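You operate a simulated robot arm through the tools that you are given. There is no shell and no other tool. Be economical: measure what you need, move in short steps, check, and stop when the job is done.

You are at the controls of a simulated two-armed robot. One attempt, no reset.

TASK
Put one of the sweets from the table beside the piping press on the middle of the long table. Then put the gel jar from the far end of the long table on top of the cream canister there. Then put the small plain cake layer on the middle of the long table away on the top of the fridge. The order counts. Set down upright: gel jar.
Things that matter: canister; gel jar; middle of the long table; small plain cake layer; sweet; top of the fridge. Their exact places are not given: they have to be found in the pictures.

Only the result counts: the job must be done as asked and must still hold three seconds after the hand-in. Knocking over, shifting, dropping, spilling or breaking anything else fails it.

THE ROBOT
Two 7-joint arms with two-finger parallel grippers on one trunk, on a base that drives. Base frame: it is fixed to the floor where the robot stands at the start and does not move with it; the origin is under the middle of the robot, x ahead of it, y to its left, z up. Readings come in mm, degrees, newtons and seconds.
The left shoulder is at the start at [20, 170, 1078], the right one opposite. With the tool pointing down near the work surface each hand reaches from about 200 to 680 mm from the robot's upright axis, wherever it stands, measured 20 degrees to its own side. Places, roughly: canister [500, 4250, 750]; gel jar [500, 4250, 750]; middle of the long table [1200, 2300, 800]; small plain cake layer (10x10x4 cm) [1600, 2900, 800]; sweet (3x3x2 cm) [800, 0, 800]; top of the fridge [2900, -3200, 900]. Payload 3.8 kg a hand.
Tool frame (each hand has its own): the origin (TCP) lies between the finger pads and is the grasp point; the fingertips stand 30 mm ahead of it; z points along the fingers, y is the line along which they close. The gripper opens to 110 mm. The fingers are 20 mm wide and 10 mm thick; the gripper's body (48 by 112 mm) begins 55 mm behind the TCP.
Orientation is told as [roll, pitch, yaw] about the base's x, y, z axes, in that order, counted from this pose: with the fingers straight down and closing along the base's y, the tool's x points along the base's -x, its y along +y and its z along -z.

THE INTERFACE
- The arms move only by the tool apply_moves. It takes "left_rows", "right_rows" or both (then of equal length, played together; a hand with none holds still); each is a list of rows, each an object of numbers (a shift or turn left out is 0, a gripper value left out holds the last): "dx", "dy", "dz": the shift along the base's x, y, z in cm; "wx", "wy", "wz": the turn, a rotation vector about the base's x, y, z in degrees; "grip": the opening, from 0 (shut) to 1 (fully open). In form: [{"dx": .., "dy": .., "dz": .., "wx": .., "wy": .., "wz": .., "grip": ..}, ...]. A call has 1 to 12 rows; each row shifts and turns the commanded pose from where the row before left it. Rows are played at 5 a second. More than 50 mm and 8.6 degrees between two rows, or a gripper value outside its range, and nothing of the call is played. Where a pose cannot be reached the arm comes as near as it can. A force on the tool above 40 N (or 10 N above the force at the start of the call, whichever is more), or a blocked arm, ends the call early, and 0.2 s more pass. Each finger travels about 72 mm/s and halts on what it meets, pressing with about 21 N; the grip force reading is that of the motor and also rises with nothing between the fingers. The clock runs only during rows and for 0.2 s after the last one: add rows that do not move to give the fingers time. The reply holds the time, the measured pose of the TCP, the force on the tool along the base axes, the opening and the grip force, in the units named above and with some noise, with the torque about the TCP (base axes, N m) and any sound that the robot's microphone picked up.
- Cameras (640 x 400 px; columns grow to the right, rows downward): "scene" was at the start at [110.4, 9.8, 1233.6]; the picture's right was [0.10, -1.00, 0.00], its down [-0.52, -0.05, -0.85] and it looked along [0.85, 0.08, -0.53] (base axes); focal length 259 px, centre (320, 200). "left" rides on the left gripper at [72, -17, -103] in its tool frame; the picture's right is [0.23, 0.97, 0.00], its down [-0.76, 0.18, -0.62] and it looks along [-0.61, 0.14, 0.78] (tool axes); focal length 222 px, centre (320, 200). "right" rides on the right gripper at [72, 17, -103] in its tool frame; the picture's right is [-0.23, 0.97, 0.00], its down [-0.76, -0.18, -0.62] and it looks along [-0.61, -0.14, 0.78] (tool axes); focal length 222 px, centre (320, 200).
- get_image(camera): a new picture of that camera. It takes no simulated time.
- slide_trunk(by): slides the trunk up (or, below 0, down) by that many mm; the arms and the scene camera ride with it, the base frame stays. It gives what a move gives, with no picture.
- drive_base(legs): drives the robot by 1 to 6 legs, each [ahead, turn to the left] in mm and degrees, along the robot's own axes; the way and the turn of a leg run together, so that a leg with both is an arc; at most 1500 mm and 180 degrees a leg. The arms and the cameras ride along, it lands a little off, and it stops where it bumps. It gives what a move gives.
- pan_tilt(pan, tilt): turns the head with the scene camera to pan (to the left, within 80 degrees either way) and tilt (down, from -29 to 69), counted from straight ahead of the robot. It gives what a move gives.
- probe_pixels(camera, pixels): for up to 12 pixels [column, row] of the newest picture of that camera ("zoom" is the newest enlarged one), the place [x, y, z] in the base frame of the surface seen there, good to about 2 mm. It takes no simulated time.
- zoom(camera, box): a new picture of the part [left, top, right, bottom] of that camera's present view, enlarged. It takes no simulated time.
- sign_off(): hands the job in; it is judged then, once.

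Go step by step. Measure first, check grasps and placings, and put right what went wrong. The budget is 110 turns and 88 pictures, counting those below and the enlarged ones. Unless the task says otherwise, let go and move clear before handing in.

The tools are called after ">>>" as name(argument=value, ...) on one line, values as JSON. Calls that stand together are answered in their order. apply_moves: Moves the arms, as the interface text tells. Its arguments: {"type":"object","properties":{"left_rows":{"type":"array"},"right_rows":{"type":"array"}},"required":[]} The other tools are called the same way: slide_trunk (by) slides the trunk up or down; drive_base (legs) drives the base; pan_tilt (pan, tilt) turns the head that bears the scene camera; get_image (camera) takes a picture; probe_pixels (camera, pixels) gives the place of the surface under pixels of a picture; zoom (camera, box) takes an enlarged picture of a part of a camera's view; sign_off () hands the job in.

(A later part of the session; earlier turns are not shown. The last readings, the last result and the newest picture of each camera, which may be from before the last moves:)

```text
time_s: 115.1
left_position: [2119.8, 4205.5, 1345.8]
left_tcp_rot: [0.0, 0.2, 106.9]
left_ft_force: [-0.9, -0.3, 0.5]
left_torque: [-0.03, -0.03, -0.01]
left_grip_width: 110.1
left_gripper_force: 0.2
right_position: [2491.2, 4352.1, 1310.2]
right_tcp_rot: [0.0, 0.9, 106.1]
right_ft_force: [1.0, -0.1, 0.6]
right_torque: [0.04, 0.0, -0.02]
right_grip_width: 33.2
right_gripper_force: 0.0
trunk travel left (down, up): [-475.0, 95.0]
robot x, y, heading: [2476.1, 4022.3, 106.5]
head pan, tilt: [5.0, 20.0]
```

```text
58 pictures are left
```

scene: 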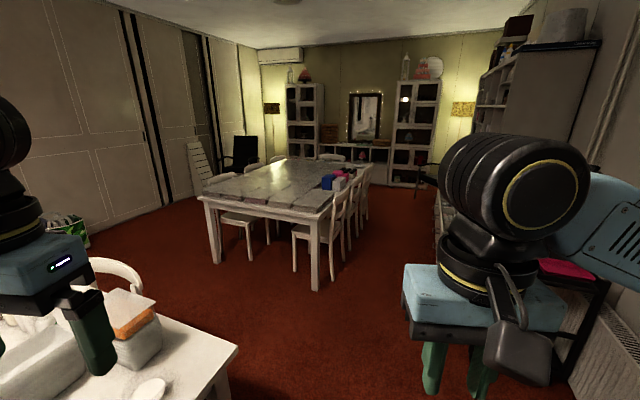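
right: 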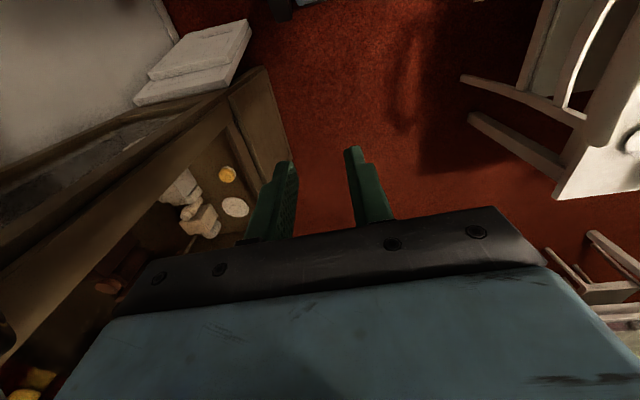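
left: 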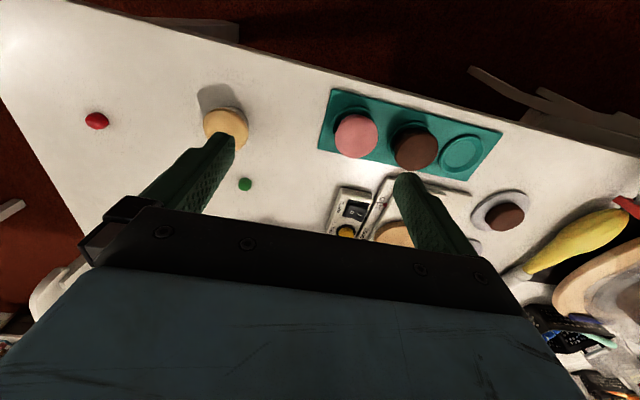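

>>> probe_pixels(camera="scene", pixels=[[235, 350], [318, 285], [210, 195], [218, 260], [110, 330], [130, 268], [85, 240], [293, 235], [550, 270], [200, 280], [280, 270]])

>>> drive_base(legs=[[700, 10]])

>>> pan_tilt(pan=55, tilt=20)

>>> get_image(camera="scene")

```text
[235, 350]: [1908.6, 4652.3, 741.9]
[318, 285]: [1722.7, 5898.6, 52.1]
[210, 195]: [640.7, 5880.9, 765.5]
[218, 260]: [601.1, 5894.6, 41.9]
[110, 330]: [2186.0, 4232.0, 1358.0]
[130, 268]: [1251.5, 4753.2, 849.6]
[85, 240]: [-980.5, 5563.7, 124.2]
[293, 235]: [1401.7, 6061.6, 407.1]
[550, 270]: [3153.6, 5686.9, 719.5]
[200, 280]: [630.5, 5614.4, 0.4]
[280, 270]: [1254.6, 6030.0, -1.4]
```

```text
time_s: 119.0
left_position: [1834.9, 4789.3, 1347.2]
left_tcp_rot: [-0.1, 0.1, 117.3]
left_ft_force: [-0.2, -0.2, -0.4]
left_torque: [0.02, 0.04, 0.04]
left_grip_width: 110.1
left_gripper_force: 0.0
right_position: [2174.6, 4998.7, 1309.5]
right_tcp_rot: [0.0, 1.1, 116.4]
right_ft_force: [0.0, 0.2, -0.6]
right_torque: [-0.02, 0.01, 0.01]
right_grip_width: 32.9
right_gripper_force: 0.0
trunk travel left (down, up): [-475.0, 95.0]
robot x, y, heading: [2217.2, 4674.8, 116.9]
head pan, tilt: [5.0, 20.0]
```

```text
time_s: 120.1
left_position: [1835.0, 4786.8, 1346.9]
left_tcp_rot: [0.0, 0.0, 117.2]
left_ft_force: [-0.7, -0.5, 0.4]
left_torque: [0.0, 0.02, -0.02]
left_grip_width: 110.1
left_gripper_force: 0.1
right_position: [2173.8, 4997.9, 1310.5]
right_tcp_rot: [0.0, 0.8, 116.3]
right_ft_force: [-0.6, 0.3, 0.1]
right_torque: [-0.01, 0.01, -0.03]
right_grip_width: 32.9
right_gripper_force: 0.0
trunk travel left (down, up): [-475.0, 95.0]
robot x, y, heading: [2214.3, 4674.4, 116.9]
head pan, tilt: [55.0, 20.0]
```

```text
57 pictures are left
```

scene: 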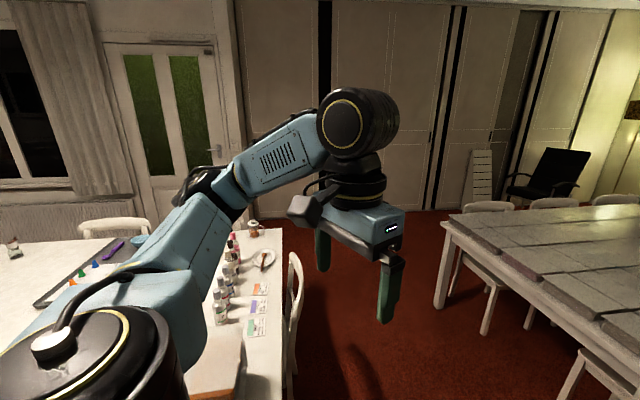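

The table end is at y≈4650 and the next table begins at y≈5890. I drive into that aisle and face back at the long table.

>>> drive_base(legs=[[0, 28], [1150, 0], [0, 115]])

>>> pan_tilt(pan=0, tilt=30)

>>> get_image(camera="scene")

```text
time_s: 123.5
left_position: [1731.2, 4662.8, 1343.1]
left_tcp_rot: [0.0, 0.2, 144.7]
left_ft_force: [-1.7, 0.3, -0.9]
left_torque: [-0.05, -0.15, -0.02]
left_grip_width: 110.0
left_gripper_force: 0.0
right_position: [1935.0, 5007.2, 1309.2]
right_tcp_rot: [0.0, 1.3, 143.9]
right_ft_force: [-2.2, -0.3, -0.3]
right_torque: [-0.08, -0.13, -0.03]
right_grip_width: 33.1
right_gripper_force: 0.1
trunk travel left (down, up): [-475.0, 95.0]
robot x, y, heading: [2147.3, 4767.6, 144.7]
head pan, tilt: [55.0, 20.0]
stopped in leg 2: the robot was blocked; the commanded pose is now the measured one
```

```text
time_s: 124.7
left_position: [1740.0, 4659.9, 1346.1]
left_tcp_rot: [0.1, -0.2, 144.7]
left_ft_force: [0.2, 0.3, -0.1]
left_torque: [0.03, 0.03, -0.02]
left_grip_width: 110.1
left_gripper_force: 0.1
right_position: [1942.5, 5004.4, 1310.9]
right_tcp_rot: [0.0, 0.8, 143.9]
right_ft_force: [-0.6, -0.4, 0.7]
right_torque: [0.02, 0.05, 0.01]
right_grip_width: 32.9
right_gripper_force: 0.1
trunk travel left (down, up): [-475.0, 95.0]
robot x, y, heading: [2152.3, 4767.1, 144.7]
head pan, tilt: [0.0, 30.0]
```

```text
56 pictures are left
```

scene: 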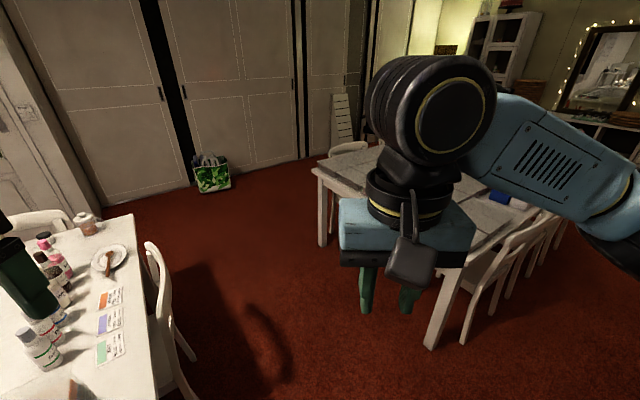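

The base touched the table's corner (about 270 mm away). I back off, go further out to y≈5270, then along the aisle.

>>> drive_base(legs=[[-150, 0], [0, -40], [620, 0], [0, 75], [1000, 0], [0, 90]])

>>> get_image(camera="scene")

```text
time_s: 142.9
left_position: [1442.9, 5019.0, 1346.3]
left_tcp_rot: [0.1, -0.3, -90.8]
left_ft_force: [-0.3, 0.3, -0.4]
left_torque: [0.05, 0.03, -0.03]
left_grip_width: 109.9
left_gripper_force: 0.1
right_position: [1044.2, 4991.3, 1311.1]
right_tcp_rot: [-0.1, 0.8, -91.5]
right_ft_force: [0.4, 0.1, -0.2]
right_torque: [-0.02, 0.0, 0.0]
right_grip_width: 33.0
right_gripper_force: 0.0
trunk travel left (down, up): [-475.0, 95.0]
robot x, y, heading: [1120.7, 5300.5, -90.7]
head pan, tilt: [0.0, 30.0]
```

```text
55 pictures are left
```

scene: 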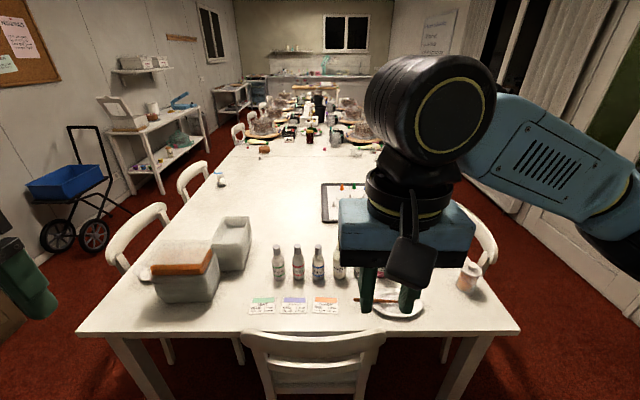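

I pan right to see past the arm toward the jar at (468,277) and the bottles.

>>> pan_tilt(pan=-35, tilt=30)

>>> get_image(camera="scene")

>>> get_image(camera="right")

```text
time_s: 143.9
left_position: [1441.9, 5019.1, 1346.7]
left_tcp_rot: [0.1, -0.2, -90.7]
left_ft_force: [0.0, -0.3, 0.0]
left_torque: [-0.02, 0.0, 0.04]
left_grip_width: 109.8
left_gripper_force: 0.0
right_position: [1043.5, 4991.7, 1310.3]
right_tcp_rot: [0.1, 0.9, -91.5]
right_ft_force: [-0.4, 0.4, -0.5]
right_torque: [-0.02, 0.0, 0.01]
right_grip_width: 33.0
right_gripper_force: 0.1
trunk travel left (down, up): [-475.0, 95.0]
robot x, y, heading: [1120.6, 5292.7, -90.4]
head pan, tilt: [-35.0, 30.0]
```

```text
54 pictures are left
```

scene: 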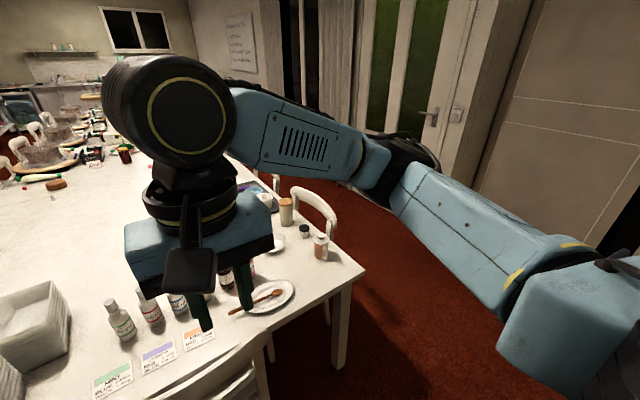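

```text
53 pictures are left
```

right: 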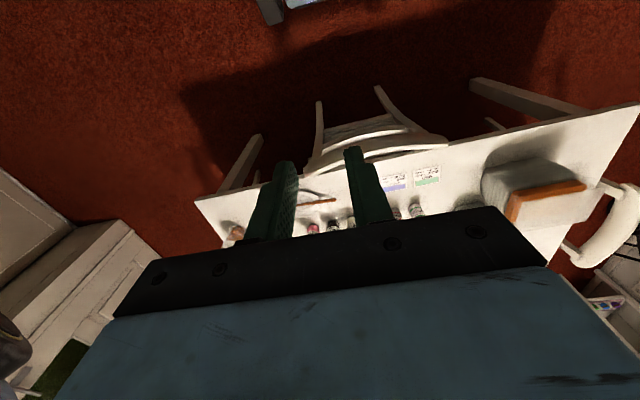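

>>> zoom(camera="scene", box=[220, 170, 380, 270])

>>> probe_pixels(camera="scene", pixels=[[286, 210], [304, 231], [320, 245], [276, 243], [270, 292], [335, 225], [362, 270], [318, 195], [345, 330], [255, 190], [240, 345]])

```text
4.00 times, centred on (300, 220) of scene
```

zoom: 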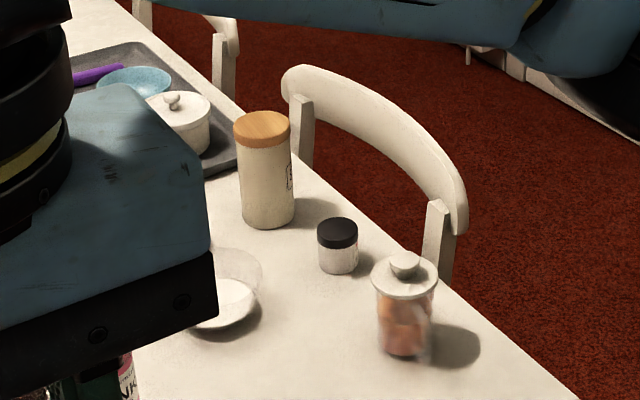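

```text
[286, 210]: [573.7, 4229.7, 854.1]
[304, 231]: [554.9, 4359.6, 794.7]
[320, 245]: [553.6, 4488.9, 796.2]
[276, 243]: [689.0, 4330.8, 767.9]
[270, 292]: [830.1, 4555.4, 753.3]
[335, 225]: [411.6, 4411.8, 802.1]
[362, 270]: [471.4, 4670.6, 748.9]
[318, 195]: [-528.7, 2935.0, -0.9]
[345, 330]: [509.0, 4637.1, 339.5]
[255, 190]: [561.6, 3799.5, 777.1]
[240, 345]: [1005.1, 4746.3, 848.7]
```

The canister with the wooden lid is at about [565,4220] and the black-capped gel jar at about [548,4350], near the table's left edge. I drive round to the corner at about (200,4850) facing -80° so the left hand can reach both.

>>> drive_base(legs=[[0, -77.8], [977, 0], [0, 88.3], [200, 0]])

>>> pan_tilt(pan=20, tilt=45)

>>> get_image(camera="scene")

```text
time_s: 157.5
left_position: [550.5, 4718.8, 1347.0]
left_tcp_rot: [0.1, -0.2, -80.4]
left_ft_force: [0.0, 0.1, -1.5]
left_torque: [0.0, -0.04, 0.0]
left_grip_width: 110.0
left_gripper_force: 0.0
right_position: [162.5, 4621.3, 1310.5]
right_tcp_rot: [0.0, 1.0, -81.2]
right_ft_force: [-0.6, -0.8, -0.6]
right_torque: [0.04, 0.03, 0.0]
right_grip_width: 32.8
right_gripper_force: 0.1
trunk travel left (down, up): [-475.0, 95.0]
robot x, y, heading: [186.0, 4935.7, -80.4]
head pan, tilt: [-35.0, 30.0]
```

```text
time_s: 158.8
left_position: [550.0, 4721.5, 1346.9]
left_tcp_rot: [0.1, -0.2, -80.5]
left_ft_force: [0.5, 0.0, -0.2]
left_torque: [-0.02, 0.04, -0.01]
left_grip_width: 110.1
left_gripper_force: 0.0
right_position: [162.4, 4621.9, 1311.2]
right_tcp_rot: [0.0, 0.8, -81.3]
right_ft_force: [0.3, -0.7, -0.3]
right_torque: [-0.01, 0.02, -0.02]
right_grip_width: 33.3
right_gripper_force: 0.1
trunk travel left (down, up): [-475.0, 95.0]
robot x, y, heading: [184.4, 4933.1, -80.4]
head pan, tilt: [20.0, 45.0]
```

```text
51 pictures are left
```

scene: 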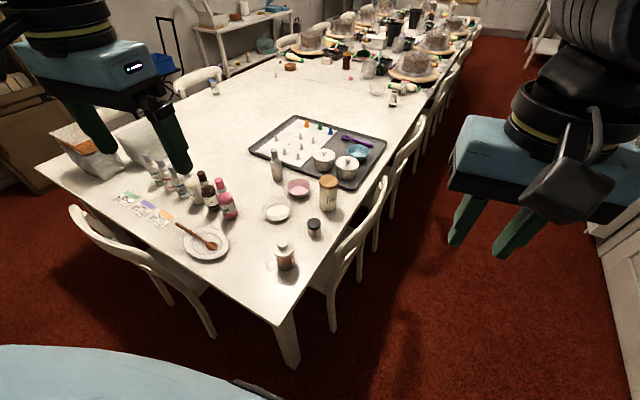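

Now I can see both clearly. I measure the objects, the chair and the table corner.

>>> zoom(camera="scene", box=[240, 160, 400, 280])

>>> probe_pixels(camera="scene", pixels=[[314, 222], [327, 180], [283, 247], [284, 365], [335, 285], [370, 235], [275, 325], [330, 325], [300, 187], [400, 400], [330, 210]])

```text
3.33 times, centred on (320, 220) of scene
```

zoom: 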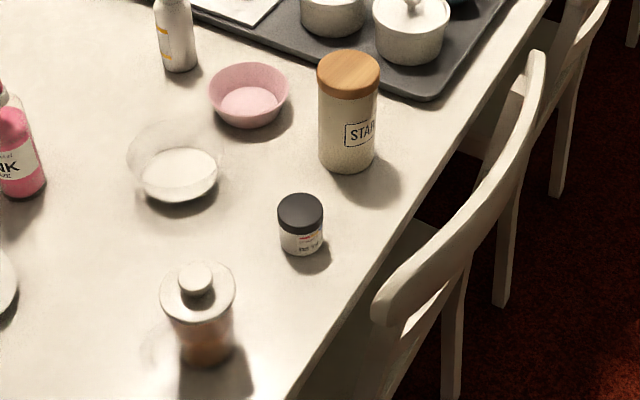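

```text
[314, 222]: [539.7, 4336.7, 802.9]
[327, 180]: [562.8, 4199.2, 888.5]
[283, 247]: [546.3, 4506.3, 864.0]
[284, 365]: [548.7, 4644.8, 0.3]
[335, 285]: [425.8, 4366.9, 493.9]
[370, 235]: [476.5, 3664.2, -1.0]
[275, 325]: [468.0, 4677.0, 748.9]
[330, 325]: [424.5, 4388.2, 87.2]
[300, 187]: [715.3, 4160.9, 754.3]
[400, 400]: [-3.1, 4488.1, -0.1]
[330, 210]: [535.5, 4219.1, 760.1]
```

>>> probe_pixels(camera="zoom", pixels=[[300, 203], [280, 212], [322, 212], [300, 222], [302, 250], [348, 58], [318, 78], [379, 78], [348, 95], [347, 170], [430, 300], [380, 320]])

```text
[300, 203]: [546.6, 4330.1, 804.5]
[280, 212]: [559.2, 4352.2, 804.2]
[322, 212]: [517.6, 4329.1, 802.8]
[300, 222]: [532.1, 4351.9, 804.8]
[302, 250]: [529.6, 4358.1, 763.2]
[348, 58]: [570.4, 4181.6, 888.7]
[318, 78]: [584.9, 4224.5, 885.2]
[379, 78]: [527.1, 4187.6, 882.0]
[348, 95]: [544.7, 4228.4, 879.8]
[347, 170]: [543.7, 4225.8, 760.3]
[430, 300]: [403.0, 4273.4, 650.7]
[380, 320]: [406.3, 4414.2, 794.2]
```

Jar: centre about [538,4341], top 804, ⌀47. Canister: lid centre about [556,4206], top 889, ⌀69. I edge forward and lower the trunk.

>>> drive_base(legs=[[150, 0]])

>>> slide_trunk(by=-300)

```text
time_s: 160.1
left_position: [577.1, 4573.2, 1346.0]
left_tcp_rot: [0.2, -0.2, -79.9]
left_ft_force: [0.0, -0.2, 1.2]
left_torque: [-0.01, 0.01, 0.02]
left_grip_width: 109.7
left_gripper_force: 0.1
right_position: [190.3, 4471.1, 1310.3]
right_tcp_rot: [0.0, 0.9, -80.7]
right_ft_force: [-0.1, 0.4, -0.5]
right_torque: [0.03, 0.02, -0.01]
right_grip_width: 33.0
right_gripper_force: 0.1
trunk travel left (down, up): [-475.0, 95.0]
robot x, y, heading: [212.5, 4785.1, -80.1]
head pan, tilt: [20.0, 45.0]
```

```text
time_s: 163.1
left_position: [577.2, 4574.2, 1046.3]
left_tcp_rot: [0.0, -0.3, -80.0]
left_ft_force: [0.0, 0.1, 0.1]
left_torque: [0.01, 0.0, 0.0]
left_grip_width: 110.2
left_gripper_force: 0.0
right_position: [191.6, 4472.3, 1010.7]
right_tcp_rot: [0.0, 0.8, -80.9]
right_ft_force: [0.7, 0.3, 0.0]
right_torque: [0.01, -0.02, -0.03]
right_grip_width: 33.2
right_gripper_force: 0.1
trunk travel left (down, up): [-175.0, 395.0]
robot x, y, heading: [208.0, 4786.0, -80.0]
head pan, tilt: [20.0, 45.0]
```

>>> apply_moves(left_rows=[{"dx": -0.78, "dy": -4.66, "grip": 0.8}, {"dx": -0.78, "dy": -4.66}, {"dx": -0.78, "dy": -4.66}, {"dx": -0.78, "dy": -4.66}, {"dx": -0.78, "dy": -4.66}, {"dz": -5}, {"dz": -5}, {"dz": -2}, {}])

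>>> get_image(camera="left")

```text
time_s: 165.1
left_position: [539.7, 4338.9, 924.2]
left_tcp_rot: [0.1, -0.2, -80.1]
left_ft_force: [-0.1, 0.3, 0.1]
left_torque: [0.0, -0.02, 0.0]
left_grip_width: 88.0
left_gripper_force: 0.0
right_position: [191.0, 4473.5, 1010.4]
right_tcp_rot: [0.0, 0.8, -80.8]
right_ft_force: [0.3, -0.5, -0.4]
right_torque: [0.01, -0.02, -0.01]
right_grip_width: 33.0
right_gripper_force: 0.0
trunk travel left (down, up): [-175.0, 395.0]
robot x, y, heading: [212.0, 4788.0, -79.9]
head pan, tilt: [20.0, 45.0]
```

```text
49 pictures are left
```

left: 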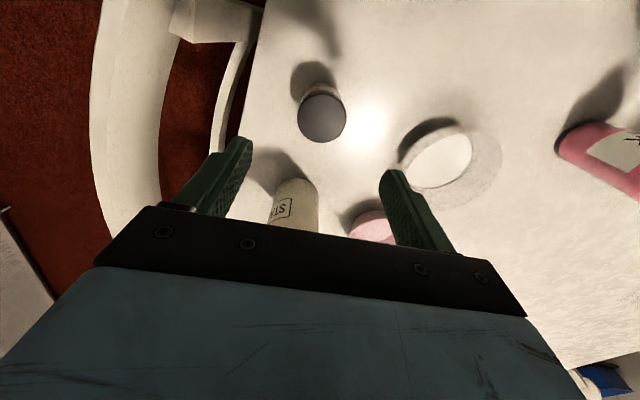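

>>> probe_pixels(camera="left", pixels=[[322, 118], [299, 118], [345, 118], [322, 95], [322, 141], [440, 163], [405, 165]])

```text
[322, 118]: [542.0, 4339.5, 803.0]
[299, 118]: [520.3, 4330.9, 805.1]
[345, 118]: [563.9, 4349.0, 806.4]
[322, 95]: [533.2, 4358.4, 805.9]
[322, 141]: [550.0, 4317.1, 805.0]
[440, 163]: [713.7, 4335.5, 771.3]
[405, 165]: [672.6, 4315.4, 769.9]
```

The jar's lid centre is [542,4339], right under the TCP. I go down to z≈794 and close.

>>> apply_moves(left_rows=[{"dx": 0.2, "dz": -5}, {"dz": -5}, {"dz": -2}, {"dz": -1}, {}, {"grip": 0.3}, {}, {}, {}, {}])

>>> get_image(camera="left")

```text
time_s: 167.3
left_position: [540.8, 4341.2, 796.2]
left_tcp_rot: [0.1, -0.2, -80.0]
left_ft_force: [-0.7, 0.0, 0.0]
left_torque: [-0.02, 0.02, 0.02]
left_grip_width: 48.8
left_gripper_force: 21.3
right_position: [191.1, 4472.3, 1010.7]
right_tcp_rot: [0.0, 0.8, -80.7]
right_ft_force: [-0.6, 0.3, 0.2]
right_torque: [0.03, 0.01, 0.03]
right_grip_width: 32.7
right_gripper_force: 0.1
trunk travel left (down, up): [-175.0, 395.0]
robot x, y, heading: [212.3, 4783.0, -79.6]
head pan, tilt: [20.0, 45.0]
```

```text
48 pictures are left
```

left: 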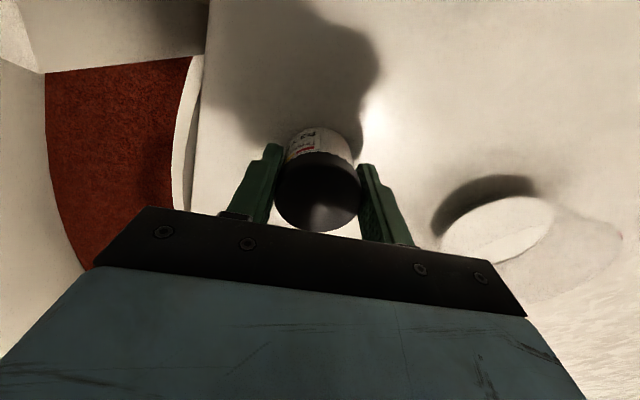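

The jar is gripped at 48.8 mm. I lift it well above the canister lid (889).

>>> apply_moves(left_rows=[{"dz": 3}, {"dz": 5}, {"dz": 5}, {"dz": 5}, {"dz": 1}, {"dx": 0.5, "dy": -4.5}, {}])

>>> get_image(camera="left")

>>> zoom(camera="scene", box=[220, 100, 440, 260])

```text
time_s: 168.9
left_position: [546.9, 4297.4, 985.3]
left_tcp_rot: [0.1, -0.2, -80.1]
left_ft_force: [0.7, 0.2, 0.1]
left_torque: [0.01, -0.03, 0.01]
left_grip_width: 48.5
left_gripper_force: 21.5
right_position: [190.8, 4472.5, 1011.3]
right_tcp_rot: [0.0, 0.9, -80.8]
right_ft_force: [0.5, -0.4, -0.4]
right_torque: [0.03, -0.01, 0.02]
right_grip_width: 32.9
right_gripper_force: 0.0
trunk travel left (down, up): [-175.0, 395.0]
robot x, y, heading: [211.8, 4789.7, -80.0]
head pan, tilt: [20.0, 45.0]
```

```text
47 pictures are left
```

left: 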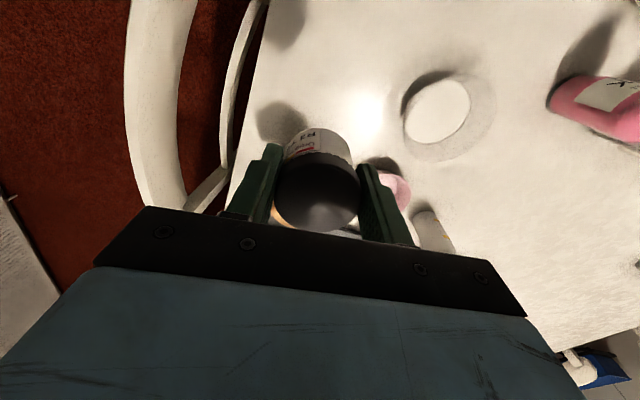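

```text
2.50 times, centred on (330, 180) of scene
```

zoom: 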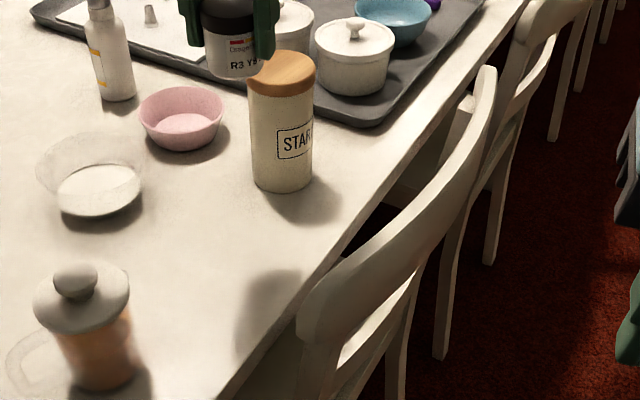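

>>> probe_pixels(camera="zoom", pixels=[[251, 78], [313, 72], [290, 54], [278, 85], [282, 72], [235, 75]])

```text
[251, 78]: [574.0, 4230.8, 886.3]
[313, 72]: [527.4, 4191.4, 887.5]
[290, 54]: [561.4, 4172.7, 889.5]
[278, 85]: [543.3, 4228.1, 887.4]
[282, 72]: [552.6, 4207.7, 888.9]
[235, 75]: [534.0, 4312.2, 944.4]
```

Lid centre ≈[555,4206], z 889. I move over it and lower to just above contact.

>>> apply_moves(left_rows=[{"dx": 0.4, "dy": -4.5}, {"dx": 0.4, "dy": -4.5}, {}, {"dz": -3}, {"dz": -1.3}, {}])

>>> zoom(camera="scene", box=[240, 100, 400, 220])

```text
time_s: 170.3
left_position: [554.0, 4205.0, 943.3]
left_tcp_rot: [0.2, -0.2, -80.0]
left_ft_force: [0.0, -0.3, -1.4]
left_torque: [0.03, 0.04, 0.0]
left_grip_width: 48.4
left_gripper_force: 21.2
right_position: [191.8, 4472.0, 1011.0]
right_tcp_rot: [0.0, 0.8, -80.9]
right_ft_force: [0.5, -0.3, -0.2]
right_torque: [0.0, 0.05, 0.03]
right_grip_width: 32.9
right_gripper_force: 0.1
trunk travel left (down, up): [-175.0, 395.0]
robot x, y, heading: [209.2, 4789.0, -80.4]
head pan, tilt: [20.0, 45.0]
```

```text
3.33 times, centred on (320, 160) of scene
```

zoom: 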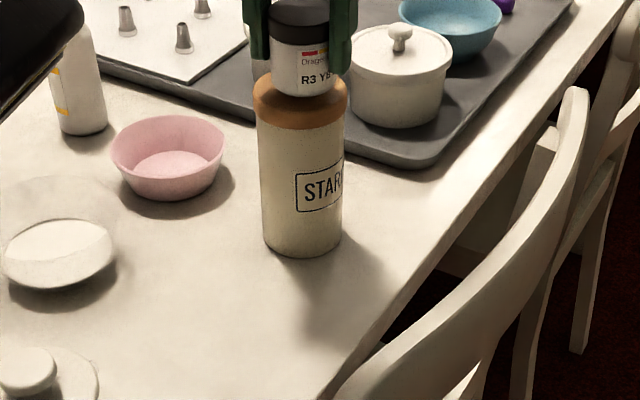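

The jar is centred over the lid (columns 302 vs 302). I lower by 7 mm, checking force.

>>> apply_moves(left_rows=[{"dz": -0.4}, {"dz": -0.2}, {"dz": -0.1}, {}])

>>> zoom(camera="scene", box=[240, 100, 400, 220])

```text
time_s: 171.3
left_position: [552.8, 4206.0, 936.1]
left_tcp_rot: [0.2, -0.1, -80.0]
left_ft_force: [-0.1, -0.9, -0.3]
left_torque: [0.0, -0.04, -0.03]
left_grip_width: 48.2
left_gripper_force: 21.0
right_position: [190.3, 4472.1, 1010.6]
right_tcp_rot: [0.1, 0.7, -80.8]
right_ft_force: [-0.4, 0.6, 0.3]
right_torque: [0.01, 0.01, 0.0]
right_grip_width: 33.2
right_gripper_force: 0.1
trunk travel left (down, up): [-175.0, 395.0]
robot x, y, heading: [208.5, 4784.7, -80.2]
head pan, tilt: [20.0, 45.0]
```

```text
3.33 times, centred on (320, 160) of scene
```

zoom: 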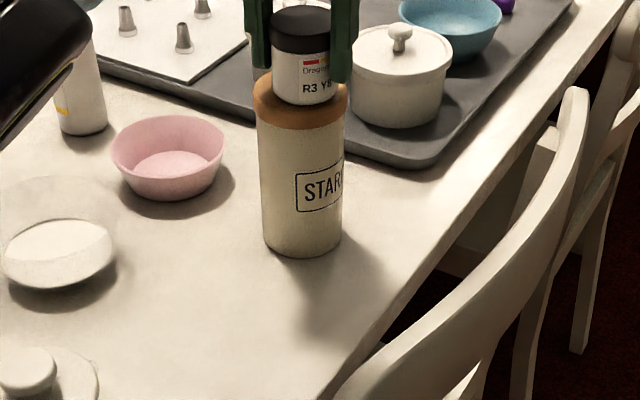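

>>> apply_moves(left_rows=[{"dz": -0.1}, {}])

```text
time_s: 171.9
left_position: [553.6, 4204.2, 936.7]
left_tcp_rot: [0.1, -0.2, -80.0]
left_ft_force: [-0.4, -0.1, -0.6]
left_torque: [0.0, 0.0, -0.02]
left_grip_width: 48.5
left_gripper_force: 21.1
right_position: [191.2, 4471.1, 1009.8]
right_tcp_rot: [0.0, 0.7, -80.8]
right_ft_force: [-0.2, -0.2, -0.1]
right_torque: [0.01, -0.01, -0.01]
right_grip_width: 33.1
right_gripper_force: 0.0
trunk travel left (down, up): [-175.0, 395.0]
robot x, y, heading: [209.3, 4788.6, -80.0]
head pan, tilt: [20.0, 45.0]
```

>>> apply_moves(left_rows=[{"dz": -0.1}, {}])

```text
time_s: 172.5
left_position: [553.5, 4205.9, 935.4]
left_tcp_rot: [0.1, -0.2, -79.9]
left_ft_force: [0.4, -0.3, -1.0]
left_torque: [-0.01, 0.0, -0.05]
left_grip_width: 48.1
left_gripper_force: 21.2
right_position: [190.7, 4471.9, 1011.4]
right_tcp_rot: [-0.1, 0.8, -80.8]
right_ft_force: [-0.4, -0.4, -0.9]
right_torque: [0.0, -0.01, -0.01]
right_grip_width: 33.4
right_gripper_force: 0.1
trunk travel left (down, up): [-175.0, 395.0]
robot x, y, heading: [207.8, 4783.5, -80.1]
head pan, tilt: [20.0, 45.0]
```

>>> apply_moves(left_rows=[{"dz": -0.1}, {}, {"grip": 0.5}, {}, {"grip": 0.75}, {}, {}])

>>> zoom(camera="scene", box=[240, 100, 400, 220])

```text
time_s: 174.1
left_position: [554.2, 4205.4, 933.7]
left_tcp_rot: [0.1, -0.2, -79.9]
left_ft_force: [0.1, -0.3, -0.5]
left_torque: [0.03, -0.01, -0.02]
left_grip_width: 82.4
left_gripper_force: 0.0
right_position: [191.4, 4472.1, 1010.8]
right_tcp_rot: [-0.1, 0.7, -80.8]
right_ft_force: [0.9, 0.2, -0.9]
right_torque: [0.05, 0.01, 0.01]
right_grip_width: 32.8
right_gripper_force: 0.1
trunk travel left (down, up): [-175.0, 395.0]
robot x, y, heading: [210.9, 4789.3, -79.9]
head pan, tilt: [20.0, 45.0]
```

```text
3.33 times, centred on (320, 160) of scene
```

zoom: 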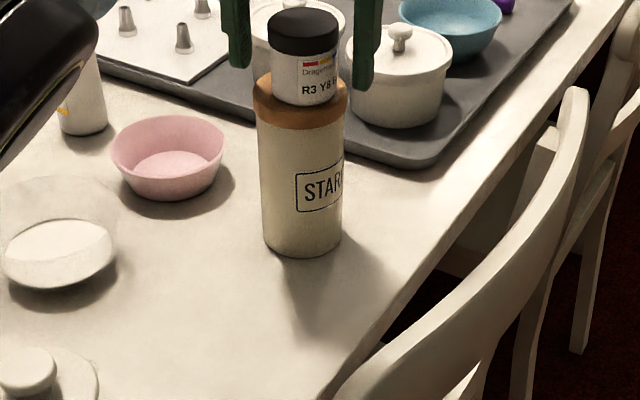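

The jar stands upright on the lid. I raise the left hand clear and retract.

>>> apply_moves(left_rows=[{"dz": 4}, {"dz": 5}, {"dz": 3}, {"dx": -0.5, "dy": 4.8}, {"dx": 0.5, "dy": 4.8}, {"dx": 0.5, "dy": 4.8}, {"dx": 0.5, "dy": 4.8}, {"dx": 0.5, "dy": 4.8}, {"dy": 4.8}, {"dy": 4.8}, {}])

>>> drive_base(legs=[[-300, 0], [0, 87], [1000, 0], [1000, 0]])

>>> pan_tilt(pan=-70, tilt=20)

>>> get_image(camera="scene")

```text
time_s: 176.5
left_position: [636.4, 4273.3, 1144.8]
left_tcp_rot: [0.1, -0.2, -80.0]
left_ft_force: [-0.4, 0.0, -0.3]
left_torque: [-0.03, 0.05, 0.01]
left_grip_width: 82.2
left_gripper_force: 0.0
left hand out of reach, approached as far as the arm can: row 2, 3, 4, 5, 6, 7, 8, 9, 10
right_position: [190.9, 4472.2, 1010.9]
right_tcp_rot: [0.0, 0.8, -80.8]
right_ft_force: [0.1, 0.1, 0.1]
right_torque: [0.01, -0.02, -0.02]
right_grip_width: 33.0
right_gripper_force: 0.0
trunk travel left (down, up): [-175.0, 395.0]
robot x, y, heading: [209.4, 4790.0, -80.1]
head pan, tilt: [20.0, 45.0]
```

```text
time_s: 191.9
left_position: [2652.1, 5776.0, 1143.3]
left_tcp_rot: [0.1, -0.1, 9.0]
left_ft_force: [0.4, -0.3, 0.3]
left_torque: [0.01, 0.01, -0.02]
left_grip_width: 82.3
left_gripper_force: 0.1
right_position: [2446.7, 5333.7, 1011.4]
right_tcp_rot: [-0.1, 0.9, 8.2]
right_ft_force: [-0.1, -0.5, -0.5]
right_torque: [0.01, 0.0, 0.02]
right_grip_width: 33.1
right_gripper_force: 0.1
trunk travel left (down, up): [-175.0, 395.0]
robot x, y, heading: [2134.8, 5358.2, 9.0]
head pan, tilt: [20.0, 45.0]
```

```text
time_s: 193.5
left_position: [2651.9, 5776.0, 1144.1]
left_tcp_rot: [0.1, -0.3, 9.0]
left_ft_force: [0.0, -0.3, 0.5]
left_torque: [0.02, 0.02, 0.0]
left_grip_width: 82.5
left_gripper_force: 0.1
right_position: [2446.2, 5333.1, 1011.4]
right_tcp_rot: [0.0, 0.8, 8.2]
right_ft_force: [0.3, 0.7, -0.1]
right_torque: [0.02, 0.02, -0.02]
right_grip_width: 33.0
right_gripper_force: 0.0
trunk travel left (down, up): [-175.0, 395.0]
robot x, y, heading: [2132.3, 5359.1, 9.1]
head pan, tilt: [-70.0, 20.0]
```

```text
42 pictures are left
```

scene: 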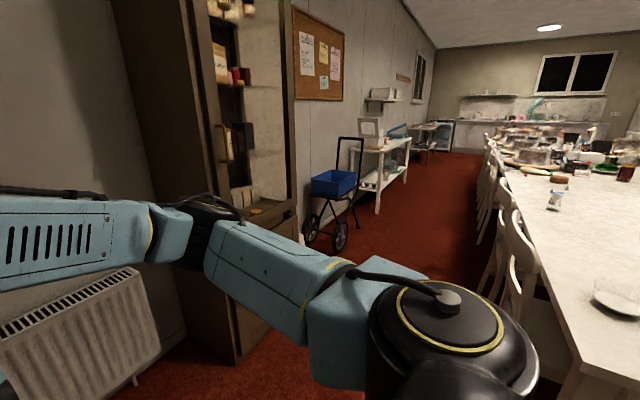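

The left arm got stuck stretched out (reported out of reach), though it started by rising straight. I try to bring it back in before turning.

>>> apply_moves(left_rows=[{"dx": -4.8, "dy": -0.8}, {"dx": -4.8, "dy": -0.8}, {"dx": -4.8, "dy": -0.8}, {}])

>>> probe_pixels(camera="scene", pixels=[[240, 355], [300, 230], [215, 100], [130, 300], [345, 245], [515, 260]])

```text
time_s: 194.5
left_position: [2652.0, 5774.7, 1142.7]
left_tcp_rot: [0.1, -0.2, 9.0]
left_ft_force: [0.9, -0.3, -0.7]
left_torque: [0.02, 0.0, -0.01]
left_grip_width: 82.3
left_gripper_force: 0.1
left hand out of reach, approached as far as the arm can: row 1, 2, 3
right_position: [2445.9, 5333.1, 1010.5]
right_tcp_rot: [-0.1, 0.8, 8.2]
right_ft_force: [0.2, -0.4, -0.5]
right_torque: [-0.03, -0.01, 0.01]
right_grip_width: 32.9
right_gripper_force: 0.1
trunk travel left (down, up): [-175.0, 395.0]
robot x, y, heading: [2132.0, 5357.8, 9.1]
head pan, tilt: [-70.0, 20.0]
```

```text
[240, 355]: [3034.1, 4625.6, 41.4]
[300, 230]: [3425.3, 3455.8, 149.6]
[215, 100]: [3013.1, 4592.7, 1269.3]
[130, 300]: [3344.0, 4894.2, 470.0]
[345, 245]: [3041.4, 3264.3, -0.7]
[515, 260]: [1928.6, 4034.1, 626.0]
```

>>> pan_tilt(pan=35, tilt=15)

>>> get_image(camera="scene")

```text
time_s: 196.4
left_position: [2651.8, 5775.7, 1144.8]
left_tcp_rot: [0.0, -0.2, 9.1]
left_ft_force: [-0.3, -0.3, 0.5]
left_torque: [0.03, -0.03, 0.04]
left_grip_width: 82.7
left_gripper_force: 0.0
right_position: [2445.5, 5332.9, 1010.8]
right_tcp_rot: [0.0, 0.8, 8.1]
right_ft_force: [0.2, -0.2, 0.0]
right_torque: [0.01, 0.01, -0.03]
right_grip_width: 33.1
right_gripper_force: 0.0
trunk travel left (down, up): [-175.0, 395.0]
robot x, y, heading: [2132.4, 5356.2, 8.7]
head pan, tilt: [35.0, 15.0]
```

```text
41 pictures are left
```

scene: 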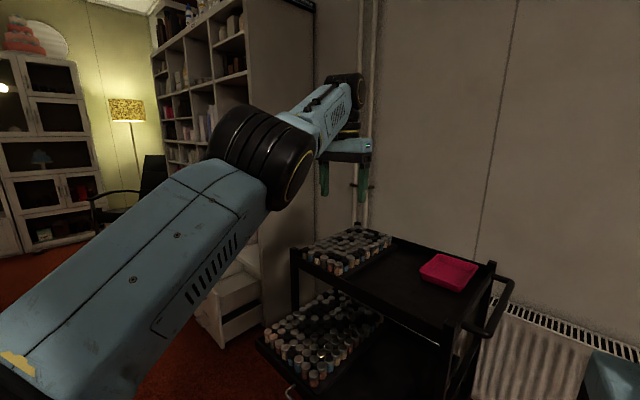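

>>> apply_moves(left_rows=[{"dz": -5}, {"dz": -5}, {}])

```text
time_s: 197.2
left_position: [2682.6, 5787.4, 1054.1]
left_tcp_rot: [0.1, -0.2, 9.1]
left_ft_force: [-0.2, -0.1, 0.7]
left_torque: [0.04, 0.03, -0.01]
left_grip_width: 82.3
left_gripper_force: 0.1
left hand out of reach, approached as far as the arm can: row 1, 2
right_position: [2445.3, 5333.5, 1011.2]
right_tcp_rot: [0.0, 0.8, 8.3]
right_ft_force: [-0.5, -0.3, -0.6]
right_torque: [0.02, -0.03, 0.0]
right_grip_width: 32.9
right_gripper_force: 0.0
trunk travel left (down, up): [-175.0, 395.0]
robot x, y, heading: [2130.7, 5356.8, 9.0]
head pan, tilt: [35.0, 15.0]
```

The arm is stretched straight and moves only along its reach limit. I try an upward-and-sideways nudge to unlock the elbow.

>>> apply_moves(left_rows=[{"dx": -3, "dy": -4}, {"dx": -3, "dy": -4}, {"dx": -3, "dy": -4}, {"dx": -3, "dy": -4}, {}])

```text
time_s: 198.4
left_position: [2696.2, 5656.2, 1098.7]
left_tcp_rot: [0.1, -0.1, 9.1]
left_ft_force: [0.5, 0.8, 0.9]
left_torque: [0.01, -0.01, -0.03]
left_grip_width: 82.4
left_gripper_force: 0.0
left hand out of reach, approached as far as the arm can: row 1, 2, 3, 4
right_position: [2445.7, 5332.1, 1010.2]
right_tcp_rot: [0.1, 0.8, 8.1]
right_ft_force: [-0.2, -0.6, -1.3]
right_torque: [0.02, 0.01, 0.01]
right_grip_width: 33.1
right_gripper_force: 0.1
trunk travel left (down, up): [-175.0, 395.0]
robot x, y, heading: [2131.8, 5361.3, 9.0]
head pan, tilt: [35.0, 15.0]
```

>>> apply_moves(left_rows=[{"dz": 5}, {"dz": 5}, {"dx": -3, "dz": 4}, {"dx": -3, "dz": 4}, {}])

```text
time_s: 199.6
left_position: [2607.3, 5660.9, 1250.8]
left_tcp_rot: [0.0, -0.2, 9.2]
left_ft_force: [-0.4, -0.6, 0.6]
left_torque: [0.04, 0.03, 0.01]
left_grip_width: 82.4
left_gripper_force: 0.0
left hand out of reach, approached as far as the arm can: row 1, 2
right_position: [2445.8, 5333.9, 1010.4]
right_tcp_rot: [0.0, 0.9, 8.2]
right_ft_force: [0.2, -0.3, 0.1]
right_torque: [0.03, -0.05, -0.01]
right_grip_width: 33.2
right_gripper_force: 0.0
trunk travel left (down, up): [-175.0, 395.0]
robot x, y, heading: [2133.6, 5355.2, 9.2]
head pan, tilt: [35.0, 15.0]
```

Rows 3 and 4 were reachable, so the elbow is free again. I pull the hand in.

>>> apply_moves(left_rows=[{"dx": -4.5, "dy": -0.7}, {"dx": -4.5, "dy": -0.7}, {"dx": -4.5, "dy": -0.7}, {"dx": -4.5, "dy": -0.7}, {"dz": -4}, {"dz": -4}, {"dz": -4}, {"dz": -4}, {"dz": -4}, {}])

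```text
time_s: 201.8
left_position: [2430.1, 5629.0, 1047.5]
left_tcp_rot: [0.1, -0.3, 9.0]
left_ft_force: [0.2, 0.8, 0.4]
left_torque: [-0.02, 0.02, -0.01]
left_grip_width: 82.7
left_gripper_force: 0.0
right_position: [2445.8, 5333.3, 1010.2]
right_tcp_rot: [0.0, 0.8, 8.2]
right_ft_force: [1.1, 0.0, -0.4]
right_torque: [0.02, 0.01, -0.02]
right_grip_width: 33.0
right_gripper_force: 0.2
trunk travel left (down, up): [-175.0, 395.0]
robot x, y, heading: [2132.4, 5357.0, 9.2]
head pan, tilt: [35.0, 15.0]
```

The left arm is back in its travel pose. I turn to the corridor and check the jar on the way.

>>> drive_base(legs=[[0, -85]])

>>> pan_tilt(pan=-72, tilt=15)

>>> get_image(camera="scene")

```text
time_s: 205.8
left_position: [2424.3, 5078.8, 1046.6]
left_tcp_rot: [0.0, -0.3, -77.2]
left_ft_force: [0.5, 0.6, -0.2]
left_torque: [-0.01, 0.01, -0.04]
left_grip_width: 82.5
left_gripper_force: 0.0
right_position: [2128.2, 5042.8, 1009.5]
right_tcp_rot: [0.0, 0.8, -77.9]
right_ft_force: [0.2, -0.4, 0.2]
right_torque: [-0.01, 0.0, 0.01]
right_grip_width: 33.0
right_gripper_force: 0.2
trunk travel left (down, up): [-175.0, 395.0]
robot x, y, heading: [2129.5, 5359.2, -76.9]
head pan, tilt: [35.0, 15.0]
```

```text
time_s: 207.7
left_position: [2424.2, 5080.5, 1047.4]
left_tcp_rot: [0.1, -0.3, -77.1]
left_ft_force: [0.7, 0.0, 0.3]
left_torque: [-0.01, 0.03, -0.02]
left_grip_width: 82.5
left_gripper_force: 0.1
right_position: [2129.3, 5043.9, 1010.6]
right_tcp_rot: [0.0, 0.8, -77.9]
right_ft_force: [0.6, 0.2, -1.1]
right_torque: [-0.01, -0.01, 0.01]
right_grip_width: 32.7
right_gripper_force: 0.1
trunk travel left (down, up): [-175.0, 395.0]
robot x, y, heading: [2132.8, 5360.0, -77.1]
head pan, tilt: [-72.0, 15.0]
```

```text
40 pictures are left
```

scene: 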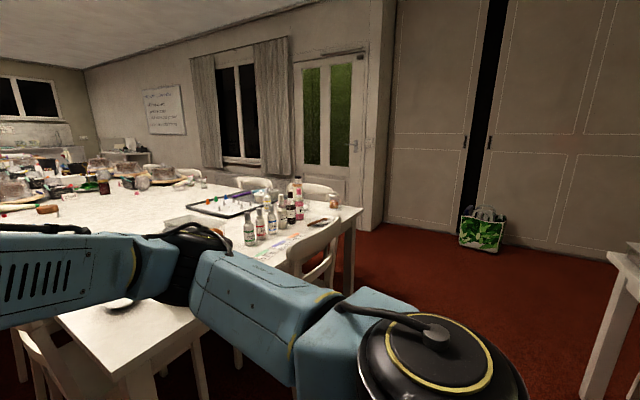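

>>> zoom(camera="scene", box=[230, 160, 360, 250])

```text
4.44 times, centred on (295, 205) of scene
```

zoom: 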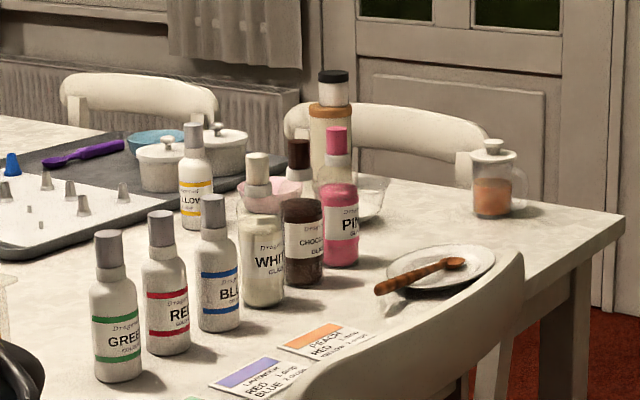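

The gel jar stands on the canister. I drive back down the corridor to the cake layer.

>>> drive_base(legs=[[1085, 0], [0, -13], [1320, 0], [0, -70]])

>>> pan_tilt(pan=0, tilt=45)

>>> get_image(camera="scene")

```text
time_s: 223.4
left_position: [2028.3, 2640.6, 1047.7]
left_tcp_rot: [0.2, -0.3, -163.0]
left_ft_force: [0.7, 0.6, 0.2]
left_torque: [0.01, 0.01, -0.01]
left_grip_width: 82.7
left_gripper_force: 0.1
right_position: [1970.5, 2932.7, 1011.7]
right_tcp_rot: [0.1, 0.8, -163.7]
right_ft_force: [0.5, 0.5, -0.1]
right_torque: [-0.02, 0.01, 0.0]
right_grip_width: 33.0
right_gripper_force: 0.0
trunk travel left (down, up): [-175.0, 395.0]
robot x, y, heading: [2285.9, 2953.2, -163.2]
head pan, tilt: [-72.0, 15.0]
```

```text
time_s: 224.9
left_position: [2027.4, 2640.1, 1047.7]
left_tcp_rot: [0.1, -0.2, -162.9]
left_ft_force: [0.2, 0.3, -0.3]
left_torque: [0.0, 0.01, 0.0]
left_grip_width: 82.5
left_gripper_force: 0.2
right_position: [1971.3, 2932.3, 1011.5]
right_tcp_rot: [0.1, 0.8, -163.8]
right_ft_force: [-0.6, 0.4, 0.1]
right_torque: [-0.04, 0.0, 0.01]
right_grip_width: 33.1
right_gripper_force: 0.1
trunk travel left (down, up): [-175.0, 395.0]
robot x, y, heading: [2287.8, 2950.9, -162.8]
head pan, tilt: [0.0, 45.0]
```

```text
38 pictures are left
```

scene: 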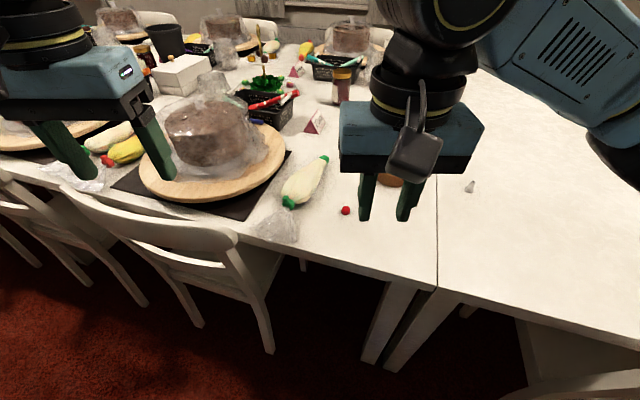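

The sweet is still at (346,211). I edge 70 mm forward and bring the open right hand over the cake.

>>> drive_base(legs=[[70, 0]])

>>> apply_moves(right_rows=[{"dx": -4.6, "dy": 0.4, "grip": 1.0}, {"dx": -4.6, "dy": 0.4}, {"dx": -4.6, "dy": 0.4}, {"dx": -4.6, "dy": 0.4}, {"dx": -4.6, "dy": 0.4}, {"dx": -4.5, "dy": 0.4}, {"dz": -5}, {"dz": -5}, {}])

>>> get_image(camera="right")

```text
time_s: 225.9
left_position: [1958.4, 2620.8, 1046.6]
left_tcp_rot: [0.1, -0.1, -163.1]
left_ft_force: [-0.2, -0.1, -0.5]
left_torque: [0.01, -0.02, -0.04]
left_grip_width: 82.2
left_gripper_force: 0.0
right_position: [1902.2, 2911.7, 1010.6]
right_tcp_rot: [0.0, 0.9, -164.0]
right_ft_force: [-0.7, -0.4, -0.2]
right_torque: [0.03, 0.02, 0.05]
right_grip_width: 32.9
right_gripper_force: 0.0
trunk travel left (down, up): [-175.0, 395.0]
robot x, y, heading: [2217.1, 2929.7, -163.1]
head pan, tilt: [0.0, 45.0]
```

```text
time_s: 227.9
left_position: [1959.8, 2621.2, 1047.6]
left_tcp_rot: [0.1, -0.3, -163.2]
left_ft_force: [0.8, 0.5, -0.1]
left_torque: [-0.01, 0.02, -0.03]
left_grip_width: 82.6
left_gripper_force: 0.0
right_position: [1627.7, 2932.3, 908.7]
right_tcp_rot: [0.0, 0.8, -163.9]
right_ft_force: [-0.1, 0.5, -0.6]
right_torque: [-0.03, 0.0, 0.0]
right_grip_width: 110.1
right_gripper_force: 0.1
trunk travel left (down, up): [-175.0, 395.0]
robot x, y, heading: [2215.1, 2932.4, -163.2]
head pan, tilt: [0.0, 45.0]
```

```text
37 pictures are left
```

right: 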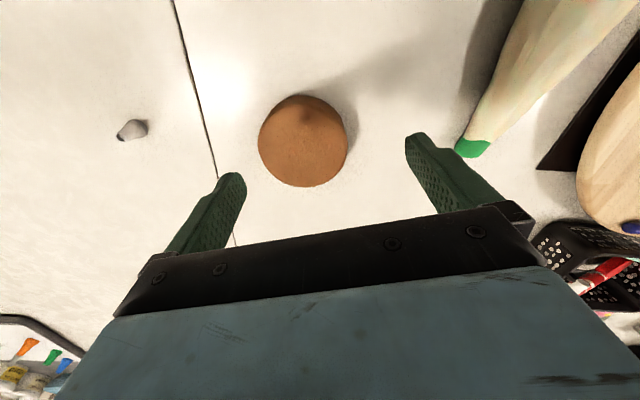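

>>> probe_pixels(camera="right", pixels=[[303, 140], [262, 140], [345, 140], [303, 98], [303, 184], [470, 148], [270, 170], [336, 170]])

```text
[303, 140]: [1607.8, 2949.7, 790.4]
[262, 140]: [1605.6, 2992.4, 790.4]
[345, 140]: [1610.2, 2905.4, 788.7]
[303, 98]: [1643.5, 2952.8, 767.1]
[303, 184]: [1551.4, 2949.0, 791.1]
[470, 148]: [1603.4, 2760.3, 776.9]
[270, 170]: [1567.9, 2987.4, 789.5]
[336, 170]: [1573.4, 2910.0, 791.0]
```

Cake centre fits at about [1597,2949], radius ~46. I shift over it, descend until the tips are just above, and check.

>>> apply_moves(right_rows=[{"dx": -3.0, "dy": 1.6}, {"dz": -4}, {"dz": -3}, {}, {}])

>>> get_image(camera="right")

```text
time_s: 229.1
left_position: [1959.3, 2620.3, 1045.7]
left_tcp_rot: [0.0, -0.2, -163.1]
left_ft_force: [-0.2, -0.7, -0.2]
left_torque: [0.01, 0.01, 0.01]
left_grip_width: 82.7
left_gripper_force: 0.1
right_position: [1596.0, 2953.6, 840.1]
right_tcp_rot: [0.0, 0.9, -163.9]
right_ft_force: [-0.6, -0.2, -0.8]
right_torque: [0.01, -0.01, -0.01]
right_grip_width: 109.9
right_gripper_force: 0.0
trunk travel left (down, up): [-175.0, 395.0]
robot x, y, heading: [2216.0, 2932.4, -163.0]
head pan, tilt: [0.0, 45.0]
```

```text
36 pictures are left
```

right: 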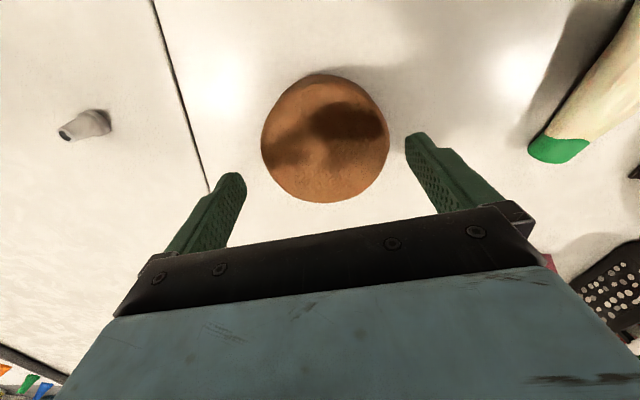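

>>> probe_pixels(camera="right", pixels=[[263, 140], [387, 140], [320, 201], [275, 175], [375, 175], [325, 85], [265, 150], [388, 130]])

```text
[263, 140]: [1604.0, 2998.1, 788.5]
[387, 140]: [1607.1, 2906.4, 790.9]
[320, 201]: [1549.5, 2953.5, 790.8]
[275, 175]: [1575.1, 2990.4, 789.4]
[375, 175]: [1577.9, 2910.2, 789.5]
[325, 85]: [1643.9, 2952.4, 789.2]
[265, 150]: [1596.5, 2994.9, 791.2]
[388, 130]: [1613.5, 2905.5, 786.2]
```

Centre [1597,2952] matches the TCP. I descend to z≈784 and close.

>>> apply_moves(right_rows=[{"dy": -0.1, "dz": -3}, {"dz": -2.5}, {}, {}, {"grip": 0.6}, {}, {}, {}])

>>> get_image(camera="right")

```text
time_s: 230.9
left_position: [1958.4, 2619.5, 1047.6]
left_tcp_rot: [0.1, -0.2, -163.1]
left_ft_force: [1.2, 0.1, 0.7]
left_torque: [0.01, -0.03, 0.03]
left_grip_width: 82.5
left_gripper_force: 0.0
right_position: [1596.8, 2950.4, 782.9]
right_tcp_rot: [0.0, 0.7, -163.9]
right_ft_force: [1.0, -0.1, 1.0]
right_torque: [-0.01, -0.01, 0.02]
right_grip_width: 98.5
right_gripper_force: 21.6
trunk travel left (down, up): [-175.0, 395.0]
robot x, y, heading: [2220.1, 2934.0, -163.2]
head pan, tilt: [0.0, 45.0]
```

```text
35 pictures are left
```

right: 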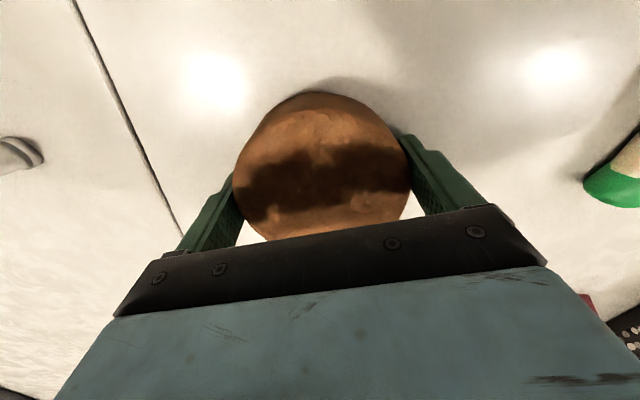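

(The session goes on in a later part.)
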